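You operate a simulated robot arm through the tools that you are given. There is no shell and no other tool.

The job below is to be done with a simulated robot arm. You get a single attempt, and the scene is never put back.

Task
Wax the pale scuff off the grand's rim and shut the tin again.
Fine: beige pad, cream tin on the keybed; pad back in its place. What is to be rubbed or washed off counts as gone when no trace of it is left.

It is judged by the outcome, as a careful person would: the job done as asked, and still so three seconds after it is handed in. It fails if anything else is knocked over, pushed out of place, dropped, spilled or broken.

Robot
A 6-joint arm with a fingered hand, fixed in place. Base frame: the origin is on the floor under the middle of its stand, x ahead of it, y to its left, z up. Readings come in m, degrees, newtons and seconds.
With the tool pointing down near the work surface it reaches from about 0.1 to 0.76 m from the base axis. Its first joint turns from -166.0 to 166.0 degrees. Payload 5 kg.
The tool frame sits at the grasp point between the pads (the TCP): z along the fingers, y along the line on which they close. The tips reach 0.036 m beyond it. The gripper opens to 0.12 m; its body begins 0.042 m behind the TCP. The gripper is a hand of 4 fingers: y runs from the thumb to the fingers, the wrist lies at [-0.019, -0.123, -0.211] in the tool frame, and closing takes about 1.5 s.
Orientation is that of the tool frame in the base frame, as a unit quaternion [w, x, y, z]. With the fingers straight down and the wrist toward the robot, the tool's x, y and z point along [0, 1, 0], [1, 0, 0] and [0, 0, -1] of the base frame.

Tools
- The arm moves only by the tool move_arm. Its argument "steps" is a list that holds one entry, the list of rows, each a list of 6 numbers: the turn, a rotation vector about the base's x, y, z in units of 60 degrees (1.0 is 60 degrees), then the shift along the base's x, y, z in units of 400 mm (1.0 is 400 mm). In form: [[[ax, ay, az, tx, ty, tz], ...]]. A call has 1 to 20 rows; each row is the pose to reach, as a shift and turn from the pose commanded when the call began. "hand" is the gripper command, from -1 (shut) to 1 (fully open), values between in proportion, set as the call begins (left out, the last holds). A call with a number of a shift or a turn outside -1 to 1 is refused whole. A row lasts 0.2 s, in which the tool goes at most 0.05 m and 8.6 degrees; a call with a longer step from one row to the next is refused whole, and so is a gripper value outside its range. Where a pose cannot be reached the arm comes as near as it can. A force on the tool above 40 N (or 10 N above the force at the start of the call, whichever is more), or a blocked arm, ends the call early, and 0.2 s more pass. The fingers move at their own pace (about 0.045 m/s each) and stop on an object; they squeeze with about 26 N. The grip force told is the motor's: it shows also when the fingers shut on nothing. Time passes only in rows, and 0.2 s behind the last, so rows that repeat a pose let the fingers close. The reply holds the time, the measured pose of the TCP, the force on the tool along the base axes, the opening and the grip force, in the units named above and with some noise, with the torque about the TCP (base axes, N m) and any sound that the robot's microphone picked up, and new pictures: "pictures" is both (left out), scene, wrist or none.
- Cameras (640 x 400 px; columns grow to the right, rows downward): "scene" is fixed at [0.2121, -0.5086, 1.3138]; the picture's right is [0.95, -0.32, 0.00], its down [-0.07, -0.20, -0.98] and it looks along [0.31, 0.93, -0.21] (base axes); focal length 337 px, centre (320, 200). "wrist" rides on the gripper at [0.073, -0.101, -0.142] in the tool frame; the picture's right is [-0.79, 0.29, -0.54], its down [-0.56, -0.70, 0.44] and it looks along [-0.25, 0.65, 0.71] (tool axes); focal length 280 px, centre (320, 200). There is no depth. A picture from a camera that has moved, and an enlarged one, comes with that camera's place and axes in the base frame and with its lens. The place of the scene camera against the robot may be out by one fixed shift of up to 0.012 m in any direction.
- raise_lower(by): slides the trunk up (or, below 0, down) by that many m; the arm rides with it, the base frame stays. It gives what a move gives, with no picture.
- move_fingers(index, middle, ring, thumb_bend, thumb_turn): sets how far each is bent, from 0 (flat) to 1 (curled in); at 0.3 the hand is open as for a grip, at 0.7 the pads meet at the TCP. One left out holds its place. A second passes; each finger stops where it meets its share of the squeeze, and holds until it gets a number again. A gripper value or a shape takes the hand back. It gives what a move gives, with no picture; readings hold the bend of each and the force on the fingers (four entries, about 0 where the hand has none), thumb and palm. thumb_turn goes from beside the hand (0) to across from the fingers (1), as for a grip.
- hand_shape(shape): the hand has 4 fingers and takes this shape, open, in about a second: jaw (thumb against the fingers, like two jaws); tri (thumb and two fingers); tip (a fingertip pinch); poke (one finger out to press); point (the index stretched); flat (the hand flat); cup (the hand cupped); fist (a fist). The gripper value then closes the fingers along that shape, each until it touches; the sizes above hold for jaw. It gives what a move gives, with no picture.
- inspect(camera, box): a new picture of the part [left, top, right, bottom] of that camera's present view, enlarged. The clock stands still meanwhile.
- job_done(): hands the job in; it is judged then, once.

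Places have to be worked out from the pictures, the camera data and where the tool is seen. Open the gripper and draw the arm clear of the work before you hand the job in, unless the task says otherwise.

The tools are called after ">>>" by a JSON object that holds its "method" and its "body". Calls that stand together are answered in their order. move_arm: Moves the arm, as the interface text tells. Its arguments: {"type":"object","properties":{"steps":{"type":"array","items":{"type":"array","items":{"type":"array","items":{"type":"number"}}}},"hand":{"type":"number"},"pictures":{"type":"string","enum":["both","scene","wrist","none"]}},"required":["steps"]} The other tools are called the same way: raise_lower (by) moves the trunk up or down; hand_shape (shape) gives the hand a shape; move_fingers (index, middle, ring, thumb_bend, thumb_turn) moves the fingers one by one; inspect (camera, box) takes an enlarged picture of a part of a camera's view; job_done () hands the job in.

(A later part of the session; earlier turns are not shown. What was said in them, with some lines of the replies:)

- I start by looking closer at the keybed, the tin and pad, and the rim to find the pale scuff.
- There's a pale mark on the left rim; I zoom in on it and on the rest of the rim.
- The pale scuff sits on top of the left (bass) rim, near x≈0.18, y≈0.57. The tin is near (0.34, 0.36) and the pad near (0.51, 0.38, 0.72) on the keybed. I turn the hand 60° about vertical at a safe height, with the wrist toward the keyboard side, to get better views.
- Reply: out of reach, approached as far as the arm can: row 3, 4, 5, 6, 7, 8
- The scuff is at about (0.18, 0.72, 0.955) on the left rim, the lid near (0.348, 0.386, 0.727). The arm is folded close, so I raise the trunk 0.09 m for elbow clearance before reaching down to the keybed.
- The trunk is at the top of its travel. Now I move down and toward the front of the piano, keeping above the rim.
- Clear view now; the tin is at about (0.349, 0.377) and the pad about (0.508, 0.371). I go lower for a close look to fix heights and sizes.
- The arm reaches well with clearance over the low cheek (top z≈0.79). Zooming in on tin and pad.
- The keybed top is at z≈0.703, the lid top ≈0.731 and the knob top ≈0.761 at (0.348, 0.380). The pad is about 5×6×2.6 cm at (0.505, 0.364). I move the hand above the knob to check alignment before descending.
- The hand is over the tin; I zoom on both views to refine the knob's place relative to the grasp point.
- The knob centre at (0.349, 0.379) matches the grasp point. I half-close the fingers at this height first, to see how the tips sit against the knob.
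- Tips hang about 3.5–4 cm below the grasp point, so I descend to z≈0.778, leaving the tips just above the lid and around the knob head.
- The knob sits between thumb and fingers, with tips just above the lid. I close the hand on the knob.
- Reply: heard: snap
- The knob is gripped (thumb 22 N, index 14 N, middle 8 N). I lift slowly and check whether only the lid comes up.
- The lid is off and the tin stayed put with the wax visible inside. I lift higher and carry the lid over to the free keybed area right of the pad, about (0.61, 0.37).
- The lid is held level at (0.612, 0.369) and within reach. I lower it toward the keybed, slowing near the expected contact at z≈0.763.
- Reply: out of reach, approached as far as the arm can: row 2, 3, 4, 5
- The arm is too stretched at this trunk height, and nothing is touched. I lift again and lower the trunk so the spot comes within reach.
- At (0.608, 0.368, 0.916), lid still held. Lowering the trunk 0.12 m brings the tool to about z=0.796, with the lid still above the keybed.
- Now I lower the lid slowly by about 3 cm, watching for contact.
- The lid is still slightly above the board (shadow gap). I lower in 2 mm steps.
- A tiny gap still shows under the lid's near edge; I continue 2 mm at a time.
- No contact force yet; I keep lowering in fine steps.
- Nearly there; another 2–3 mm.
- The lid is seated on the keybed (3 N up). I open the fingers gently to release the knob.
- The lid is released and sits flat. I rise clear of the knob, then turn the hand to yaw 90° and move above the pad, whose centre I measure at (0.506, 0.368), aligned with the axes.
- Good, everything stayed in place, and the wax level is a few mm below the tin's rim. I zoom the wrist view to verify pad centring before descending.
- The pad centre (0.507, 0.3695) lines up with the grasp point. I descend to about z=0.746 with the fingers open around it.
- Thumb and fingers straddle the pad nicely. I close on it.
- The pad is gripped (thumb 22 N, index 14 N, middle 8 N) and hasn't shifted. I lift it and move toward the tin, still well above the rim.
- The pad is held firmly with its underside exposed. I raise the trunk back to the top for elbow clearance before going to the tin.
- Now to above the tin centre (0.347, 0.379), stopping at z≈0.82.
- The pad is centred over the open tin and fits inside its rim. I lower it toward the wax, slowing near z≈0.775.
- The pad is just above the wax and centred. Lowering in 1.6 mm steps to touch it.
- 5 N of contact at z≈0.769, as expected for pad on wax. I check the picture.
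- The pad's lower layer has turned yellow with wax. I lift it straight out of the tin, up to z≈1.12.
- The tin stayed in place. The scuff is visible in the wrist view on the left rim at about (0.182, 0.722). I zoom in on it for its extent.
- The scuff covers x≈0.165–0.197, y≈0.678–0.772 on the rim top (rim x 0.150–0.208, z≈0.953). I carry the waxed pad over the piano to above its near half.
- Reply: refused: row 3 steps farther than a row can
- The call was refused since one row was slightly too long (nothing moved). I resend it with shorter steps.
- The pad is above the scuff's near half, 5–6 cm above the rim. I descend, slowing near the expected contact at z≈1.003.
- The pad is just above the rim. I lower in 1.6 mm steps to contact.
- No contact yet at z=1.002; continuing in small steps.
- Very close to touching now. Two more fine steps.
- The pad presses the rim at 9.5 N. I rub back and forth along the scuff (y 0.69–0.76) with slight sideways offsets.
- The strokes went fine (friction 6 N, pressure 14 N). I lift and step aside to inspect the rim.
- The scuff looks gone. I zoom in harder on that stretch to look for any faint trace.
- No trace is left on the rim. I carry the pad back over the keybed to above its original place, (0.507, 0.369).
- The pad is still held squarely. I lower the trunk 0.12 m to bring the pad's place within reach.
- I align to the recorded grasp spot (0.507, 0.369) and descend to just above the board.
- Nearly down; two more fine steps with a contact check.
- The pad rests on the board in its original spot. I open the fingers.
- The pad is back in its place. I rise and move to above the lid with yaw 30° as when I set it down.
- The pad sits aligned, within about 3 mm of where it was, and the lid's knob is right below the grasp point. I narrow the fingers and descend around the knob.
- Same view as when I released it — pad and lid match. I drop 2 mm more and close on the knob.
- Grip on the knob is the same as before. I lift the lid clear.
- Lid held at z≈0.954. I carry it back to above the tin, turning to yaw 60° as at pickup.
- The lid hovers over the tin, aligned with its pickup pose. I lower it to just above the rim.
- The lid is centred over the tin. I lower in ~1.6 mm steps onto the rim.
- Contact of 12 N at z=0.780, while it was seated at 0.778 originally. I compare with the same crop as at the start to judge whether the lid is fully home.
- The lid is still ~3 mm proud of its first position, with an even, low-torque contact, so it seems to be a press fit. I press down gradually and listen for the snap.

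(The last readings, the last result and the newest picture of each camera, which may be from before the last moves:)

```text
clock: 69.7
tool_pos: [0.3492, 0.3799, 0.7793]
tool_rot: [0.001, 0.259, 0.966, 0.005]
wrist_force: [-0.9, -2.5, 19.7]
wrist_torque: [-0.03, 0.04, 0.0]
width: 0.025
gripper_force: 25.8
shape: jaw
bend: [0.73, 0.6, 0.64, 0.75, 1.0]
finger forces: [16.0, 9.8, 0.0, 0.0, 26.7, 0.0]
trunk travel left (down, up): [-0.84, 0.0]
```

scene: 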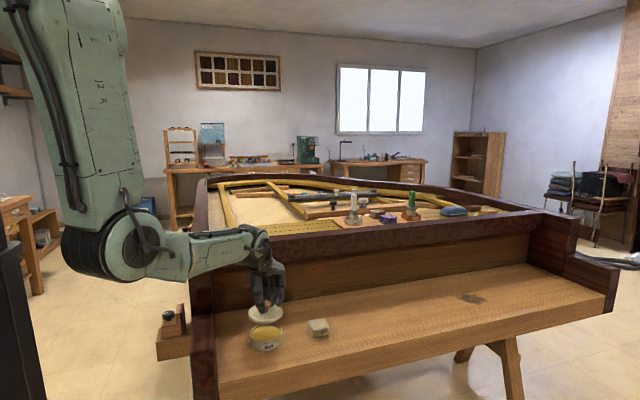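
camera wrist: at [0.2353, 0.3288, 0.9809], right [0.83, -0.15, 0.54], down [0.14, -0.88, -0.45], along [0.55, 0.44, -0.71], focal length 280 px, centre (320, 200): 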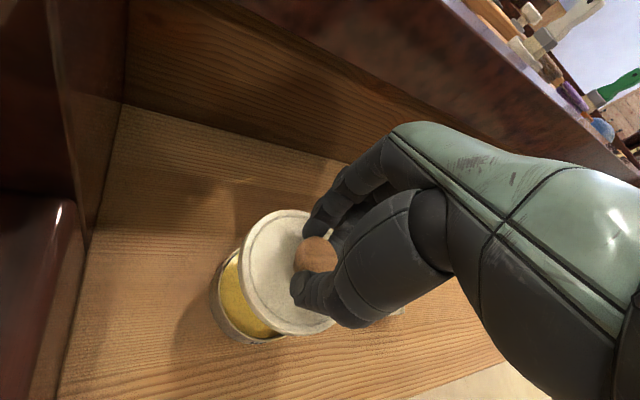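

>>> {"method": "inspect", "body": {"camera": "scene", "box": [235, 305, 295, 350]}}

>>> {"method": "inspect", "body": {"camera": "wrist", "box": [200, 190, 360, 350]}}

```text
8.89 times, centred on (265, 328) of scene
camera zoom: at [0.2121, -0.5086, 1.3138], right [0.95, -0.32, 0.0], down [-0.07, -0.2, -0.98], along [0.31, 0.93, -0.21], focal length 2995 px, centre (809, -933)
```

zoom: 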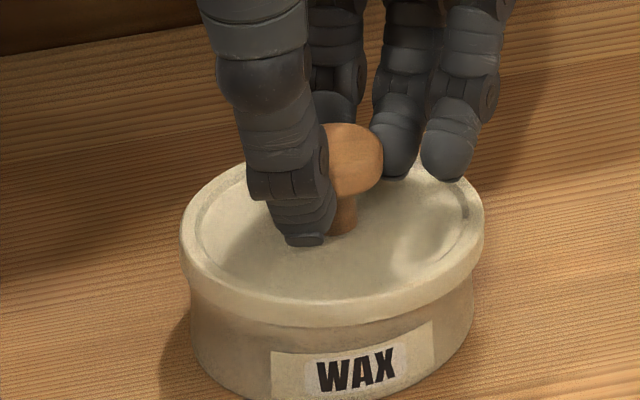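

```text
2.50 times, centred on (280, 270) of wrist
camera zoom: at [0.2355, 0.3277, 0.9205], right [0.83, -0.15, 0.54], down [0.14, -0.88, -0.45], along [0.55, 0.44, -0.71], focal length 701 px, centre (420, 25)
```

zoom: 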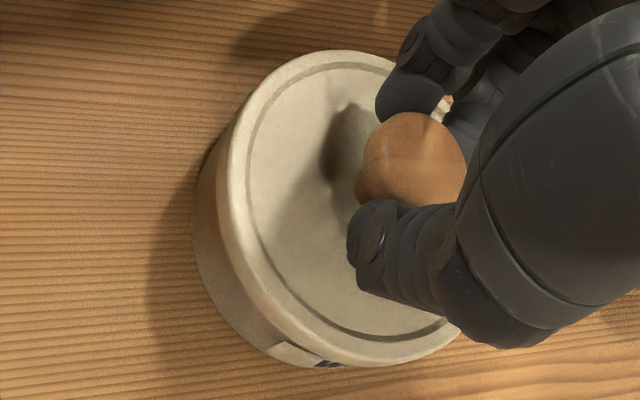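

20 N and no snap yet; the contact is central (torque near zero). I press a bit harder in small steps.

>>> {"method": "move_arm", "body": {"steps": [[[0, 0, 0, 0, 0, -0.002], [0, 0, 0, 0, 0, -0.004]]], "pictures": "none"}}

```text
clock: 70.2
tool_pos: [0.3488, 0.3792, 0.7789]
tool_rot: [0.001, 0.26, 0.966, 0.004]
wrist_force: [-0.5, -1.0, 27.9]
wrist_torque: [-0.07, -0.03, 0.01]
width: 0.0261
gripper_force: 25.7
shape: jaw
bend: [0.73, 0.59, 0.64, 0.75, 1.0]
finger forces: [15.1, 10.0, 0.0, 0.0, 25.3, 0.0]
trunk travel left (down, up): [-0.84, 0.0]
```

28 N now. Let me check the lid height and the gap in the picture before going further.

>>> {"method": "inspect", "body": {"camera": "scene", "box": [230, 310, 350, 370]}}

>>> {"method": "inspect", "body": {"camera": "scene", "box": [245, 320, 290, 352]}}

```text
5.33 times, centred on (290, 340) of scene
camera zoom: at [0.2121, -0.5086, 1.3138], right [0.95, -0.32, 0.0], down [-0.07, -0.2, -0.98], along [0.31, 0.93, -0.21], focal length 1797 px, centre (480, -547)
```

zoom: 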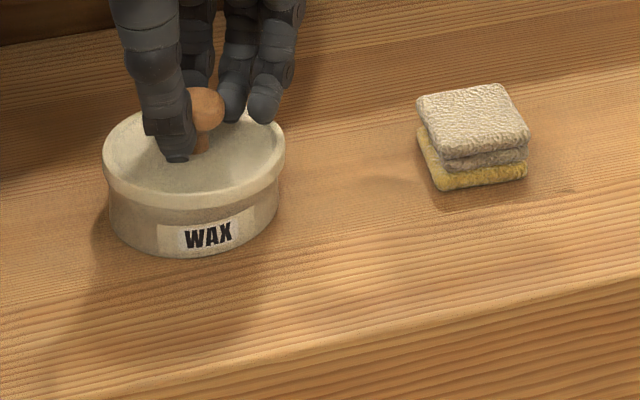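

```text
12.50 times, centred on (268, 336) of scene
camera zoom: at [0.2121, -0.5086, 1.3138], right [0.95, -0.32, 0.0], down [-0.07, -0.2, -0.98], along [0.31, 0.93, -0.21], focal length 4212 px, centre (976, -1500)
```

zoom: 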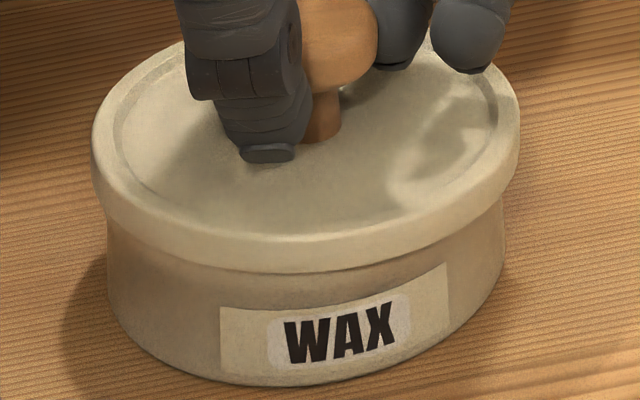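

The lid doesn't go lower; its skirt may be catching on the tin's rim by a millimetre or so. I relieve the pressure to a light touch before searching for the fit.

>>> {"method": "move_arm", "body": {"steps": [[[0, 0, 0, 0, 0, 0.004], [0, 0, 0, 0, 0, 0.0085], [0, 0, 0, 0, 0, 0.0085]]], "pictures": "none"}}

```text
clock: 71.0
tool_pos: [0.3484, 0.3781, 0.7775]
tool_rot: [0.0, 0.258, 0.966, 0.001]
wrist_force: [-3.0, 0.0, 4.6]
wrist_torque: [0.01, 0.05, 0.06]
width: 0.0248
gripper_force: 26.6
shape: jaw
bend: [0.73, 0.59, 0.64, 0.75, 1.0]
finger forces: [15.5, 8.0, 0.0, 0.0, 25.3, 0.1]
trunk travel left (down, up): [-0.84, 0.0]
heard: snap
```

A snap was heard and the tool is now at z=0.7775, its original seated height. I check the lid.

>>> {"method": "inspect", "body": {"camera": "scene", "box": [230, 310, 350, 370]}}

>>> {"method": "inspect", "body": {"camera": "scene", "box": [245, 320, 290, 352]}}

>>> {"method": "inspect", "body": {"camera": "wrist", "box": [200, 190, 360, 350]}}

```text
5.33 times, centred on (290, 340) of scene
camera zoom: at [0.2121, -0.5086, 1.3138], right [0.95, -0.32, 0.0], down [-0.07, -0.2, -0.98], along [0.31, 0.93, -0.21], focal length 1797 px, centre (480, -547)
```

zoom: 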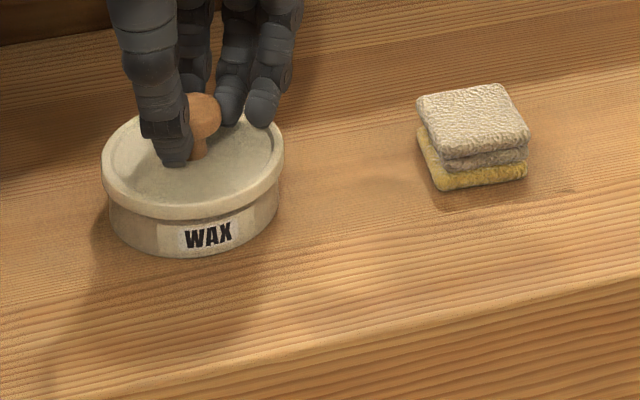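

```text
12.50 times, centred on (268, 336) of scene
camera zoom: at [0.2121, -0.5086, 1.3138], right [0.95, -0.32, 0.0], down [-0.07, -0.2, -0.98], along [0.31, 0.93, -0.21], focal length 4212 px, centre (976, -1500)
```

zoom: 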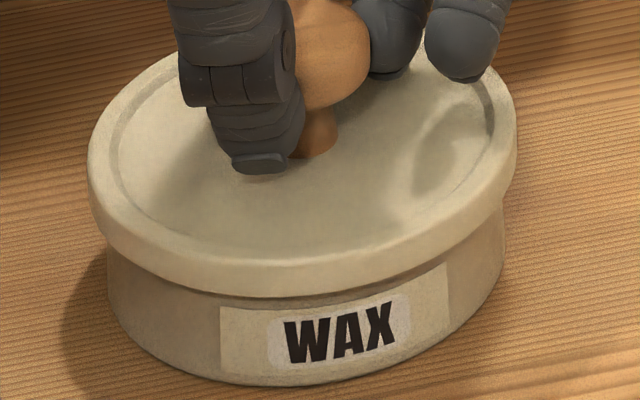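

```text
2.50 times, centred on (280, 270) of wrist
camera zoom: at [0.2347, 0.3269, 0.9195], right [0.83, -0.15, 0.54], down [0.13, -0.89, -0.44], along [0.54, 0.44, -0.71], focal length 701 px, centre (420, 25)
```

zoom: 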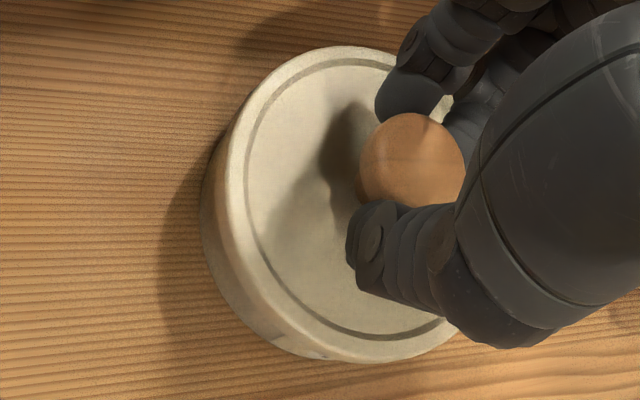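

The lid dropped by about 3 mm with the snap, and its edge now sits against the label as at the start. I release the knob gently.

>>> {"method": "move_arm", "body": {"steps": [[[0, 0, 0, 0, 0, 0], [0, 0, 0, 0, 0, 0], [0, 0, 0, 0, 0, 0], [0, 0, 0, 0, 0, 0], [0, 0, 0, 0, 0, 0]]], "hand": 0.2, "pictures": "none"}}

>>> {"method": "inspect", "body": {"camera": "scene", "box": [230, 310, 350, 370]}}

```text
clock: 72.2
tool_pos: [0.3494, 0.3803, 0.7785]
tool_rot: [0.0, 0.259, 0.966, 0.002]
wrist_force: [0.0, -0.4, -0.4]
wrist_torque: [-0.01, -0.01, 0.01]
width: 0.0715
gripper_force: 0.1
shape: jaw
bend: [0.73, 0.41, 0.38, 0.65, 1.0]
finger forces: [0.0, 0.0, 0.1, 0.0, 0.0, 0.0]
trunk travel left (down, up): [-0.84, 0.0]
```

```text
5.33 times, centred on (290, 340) of scene
camera zoom: at [0.2121, -0.5086, 1.3138], right [0.95, -0.32, 0.0], down [-0.07, -0.2, -0.98], along [0.31, 0.93, -0.21], focal length 1797 px, centre (480, -547)
```

zoom: 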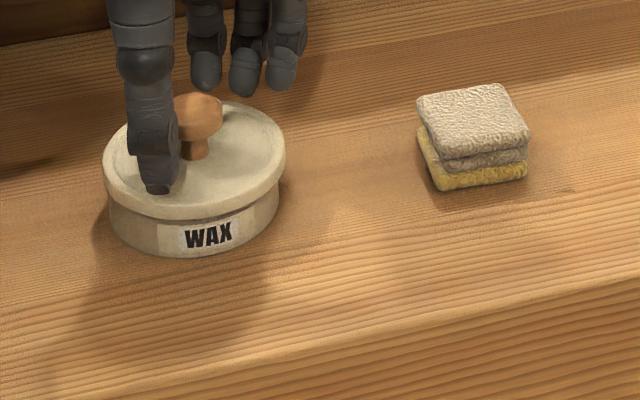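

Released. I rise straight up clear of the knob, then look at the tin unobstructed.

>>> {"method": "move_arm", "body": {"steps": [[[0, 0, 0, 0, 0, 0.05], [0, 0, 0, 0, 0, 0.13], [0, 0, 0, 0, 0, 0.22], [0, 0, 0, 0, 0, 0.33]]]}}

>>> {"method": "inspect", "body": {"camera": "scene", "box": [230, 310, 350, 370]}}

>>> {"method": "inspect", "body": {"camera": "scene", "box": [245, 320, 290, 352]}}

>>> {"method": "inspect", "body": {"camera": "wrist", "box": [170, 170, 330, 320]}}

```text
clock: 73.2
tool_pos: [0.3492, 0.3796, 0.9105]
tool_rot: [0.0, 0.259, 0.966, 0.002]
wrist_force: [-0.5, -0.1, 0.1]
wrist_torque: [0.01, 0.01, 0.01]
width: 0.0715
gripper_force: 0.1
shape: jaw
bend: [0.73, 0.41, 0.38, 0.65, 1.0]
finger forces: [0.0, 0.0, 0.1, 0.0, 0.0, 0.0]
trunk travel left (down, up): [-0.84, 0.0]
camera wrist: at [0.2357, 0.3279, 1.0531], right [0.83, -0.15, 0.54], down [0.13, -0.89, -0.45], along [0.55, 0.44, -0.71], focal length 280 px, centre (320, 200)
```

scene: 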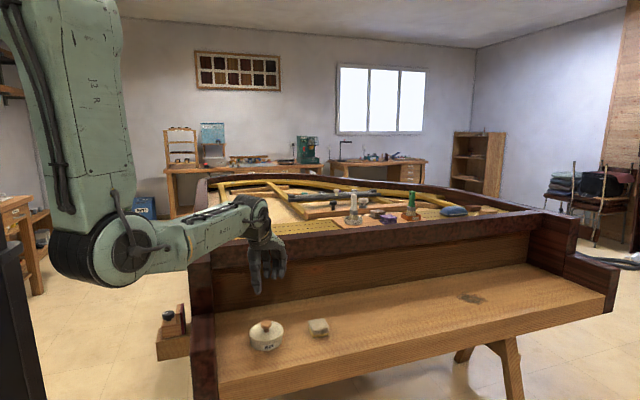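
wrist: 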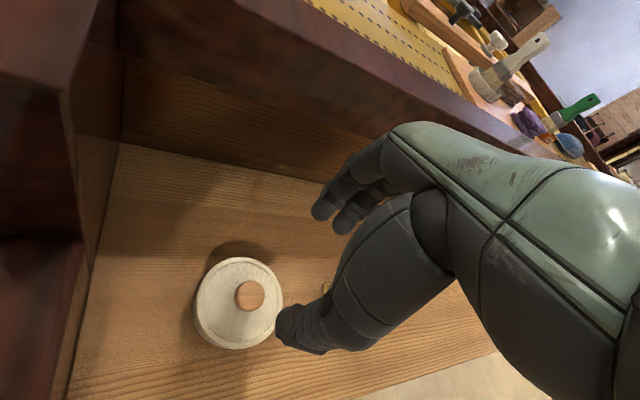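

```text
5.33 times, centred on (290, 340) of scene
camera zoom: at [0.2121, -0.5086, 1.3138], right [0.95, -0.32, 0.0], down [-0.07, -0.2, -0.98], along [0.31, 0.93, -0.21], focal length 1797 px, centre (480, -547)
```

zoom: 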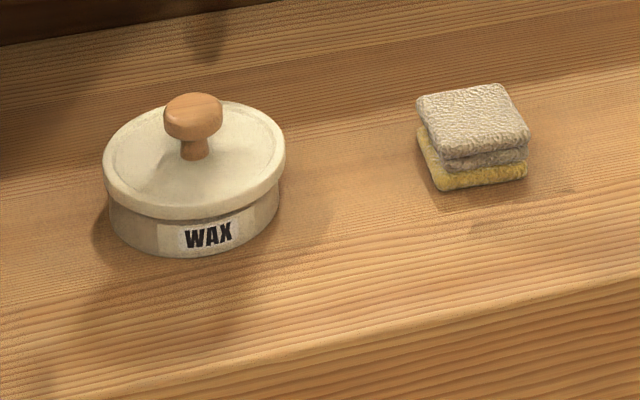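

```text
12.50 times, centred on (268, 336) of scene
camera zoom: at [0.2121, -0.5086, 1.3138], right [0.95, -0.32, 0.0], down [-0.07, -0.2, -0.98], along [0.31, 0.93, -0.21], focal length 4212 px, centre (976, -1500)
```

zoom: 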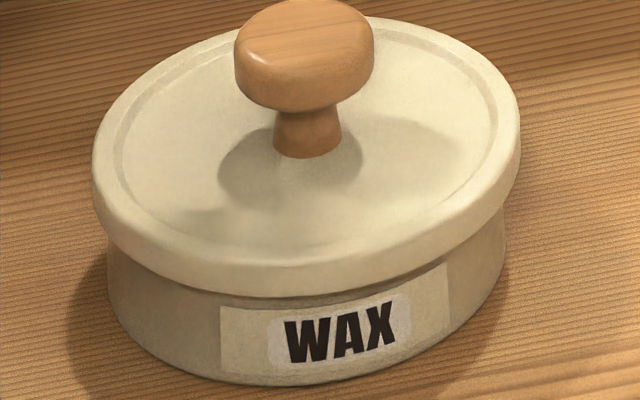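

```text
2.67 times, centred on (250, 245) of wrist
camera zoom: at [0.2357, 0.3279, 1.0531], right [0.83, -0.15, 0.54], down [0.13, -0.89, -0.45], along [0.55, 0.44, -0.71], focal length 748 px, centre (507, 80)
```

zoom: 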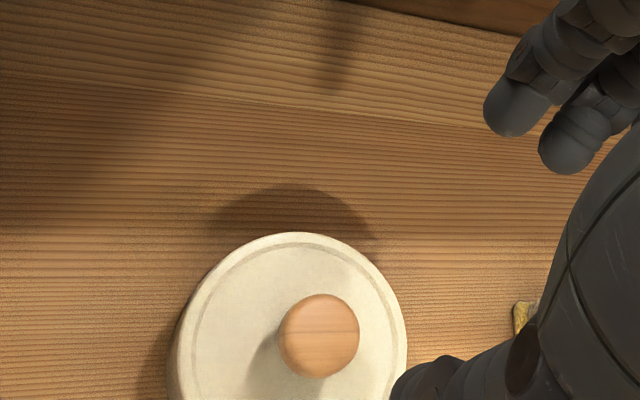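

The tin matches the opening view: the lid is seated flat at its first height, and the pad is in its place. I open the hand and draw the arm up and clear.

>>> {"method": "move_arm", "body": {"steps": [[[0, 0, 0, 0, -0.02, 0.1], [0, 0, 0, 0, -0.05, 0.2], [0, 0, 0, 0, -0.08, 0.3], [0, 0, 0, 0, -0.12, 0.4], [0, 0, 0, 0, -0.16, 0.48], [0, 0, 0, 0, -0.2, 0.5], [0, 0, 0, 0, -0.2, 0.5]]], "hand": 1}}

>>> {"method": "inspect", "body": {"camera": "scene", "box": [230, 300, 390, 370]}}

>>> {"method": "inspect", "body": {"camera": "wrist", "box": [0, 0, 400, 400]}}

>>> {"method": "inspect", "body": {"camera": "scene", "box": [140, 220, 260, 340]}}

```text
clock: 74.8
tool_pos: [0.3489, 0.3002, 1.1106]
tool_rot: [0.001, 0.259, 0.966, 0.001]
wrist_force: [0.0, 0.0, 0.3]
wrist_torque: [-0.02, 0.0, -0.02]
width: 0.1199
gripper_force: 0.1
shape: jaw
bend: [0.3, 0.3, 0.3, 0.3, 0.98]
finger forces: [0.1, 0.1, 0.0, 0.0, 0.1, 0.0]
trunk travel left (down, up): [-0.84, 0.0]
camera wrist: at [0.2358, 0.2486, 1.253], right [0.83, -0.15, 0.54], down [0.14, -0.89, -0.45], along [0.55, 0.44, -0.71], focal length 280 px, centre (320, 200)
```

scene: 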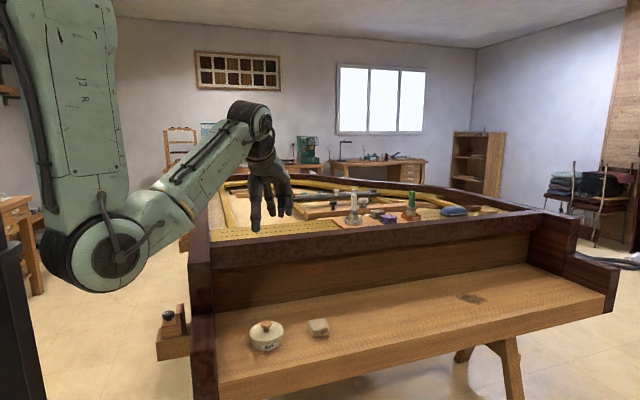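
wrist: 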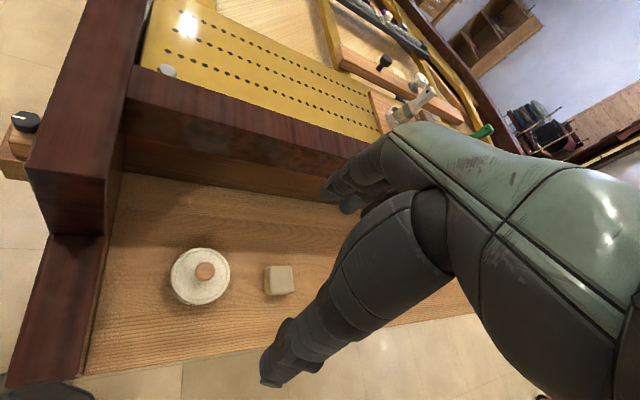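

```text
4.00 times, centred on (310, 335) of scene
camera zoom: at [0.2121, -0.5086, 1.3138], right [0.95, -0.32, 0.0], down [-0.07, -0.2, -0.98], along [0.31, 0.93, -0.21], focal length 1348 px, centre (360, -340)
```

zoom: 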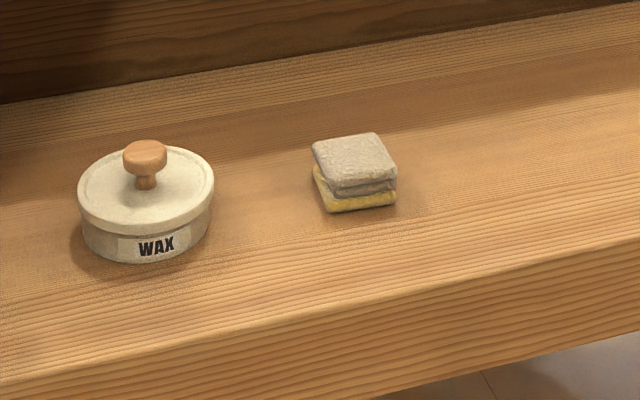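

```text
1.00 times, centred on (200, 200) of wrist (not enlarged: the box is as wide or as high as the picture)
camera zoom: at [0.2358, 0.2486, 1.253], right [0.83, -0.15, 0.54], down [0.14, -0.89, -0.45], along [0.55, 0.44, -0.71], focal length 280 px, centre (440, 200)
```

zoom: 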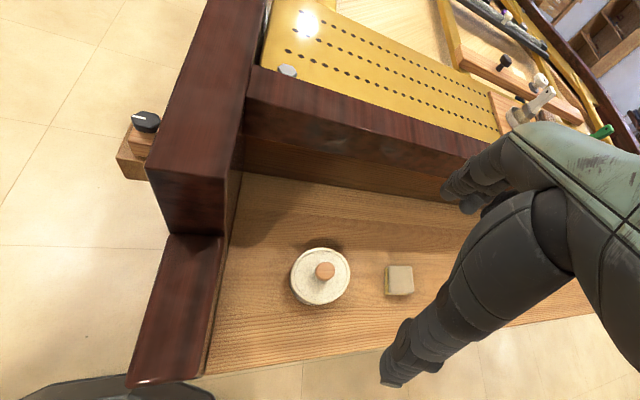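

```text
3.33 times, centred on (200, 280) of scene
camera zoom: at [0.2121, -0.5086, 1.3138], right [0.95, -0.32, 0.0], down [-0.07, -0.2, -0.98], along [0.31, 0.93, -0.21], focal length 1123 px, centre (720, -67)
```

zoom: 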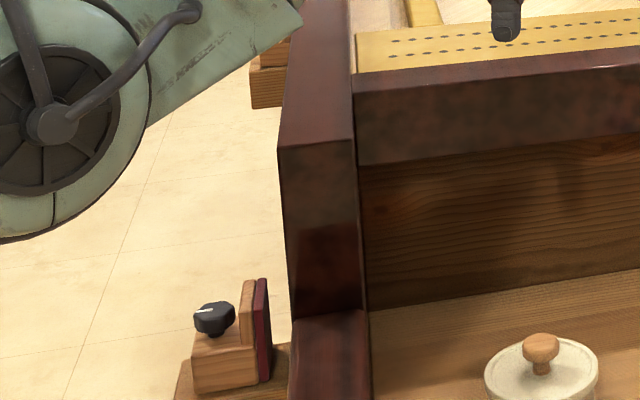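

The tin is shut with the lid at exactly its first height, and the pad is in its place. One last look at the rim stretch from this angle before handing in.

>>> {"method": "inspect", "body": {"camera": "wrist", "box": [60, 0, 170, 80]}}

>>> {"method": "inspect", "body": {"camera": "scene", "box": [185, 225, 235, 265]}}

```text
5.00 times, centred on (115, 40) of wrist
camera zoom: at [0.2358, 0.2486, 1.253], right [0.83, -0.15, 0.54], down [0.14, -0.89, -0.45], along [0.55, 0.44, -0.71], focal length 1402 px, centre (1345, 1000)
```

zoom: 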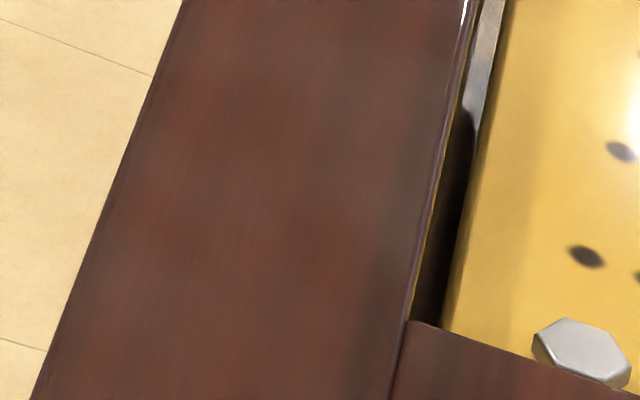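

```text
10.00 times, centred on (210, 245) of scene
camera zoom: at [0.2121, -0.5086, 1.3138], right [0.95, -0.32, 0.0], down [-0.07, -0.2, -0.98], along [0.31, 0.93, -0.21], focal length 3369 px, centre (1420, -250)
```

zoom: 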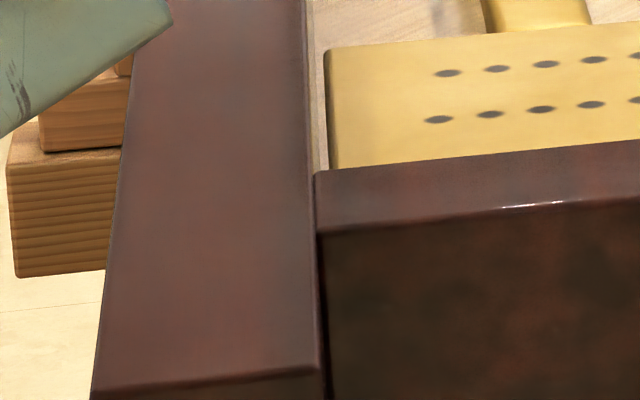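

The rim is clean, the tin is shut, the pad is back, nothing else was touched, and the arm is clear with the hand open. I hand the job in.

>>> {"method": "job_done", "body": {}}

```text
The job is handed in.
```

The pale scuff is gone from the left rim, and close-ups from both cameras show no trace of it. The job is handed in.

- **Tin:** The lid is back on the wax tin. It wouldn't seat at first, even pressed to 28 N. As I eased off, it dropped and snapped, and it now sits at the same height as at the start.
- **Pad:** The beige pad is back in its place on the keybed, within about 3–4 mm of where it was. Its bottom layer is yellow with wax.
- **Everything else:** No other object looks moved in the pictures. The hand is open and the arm is raised clear.
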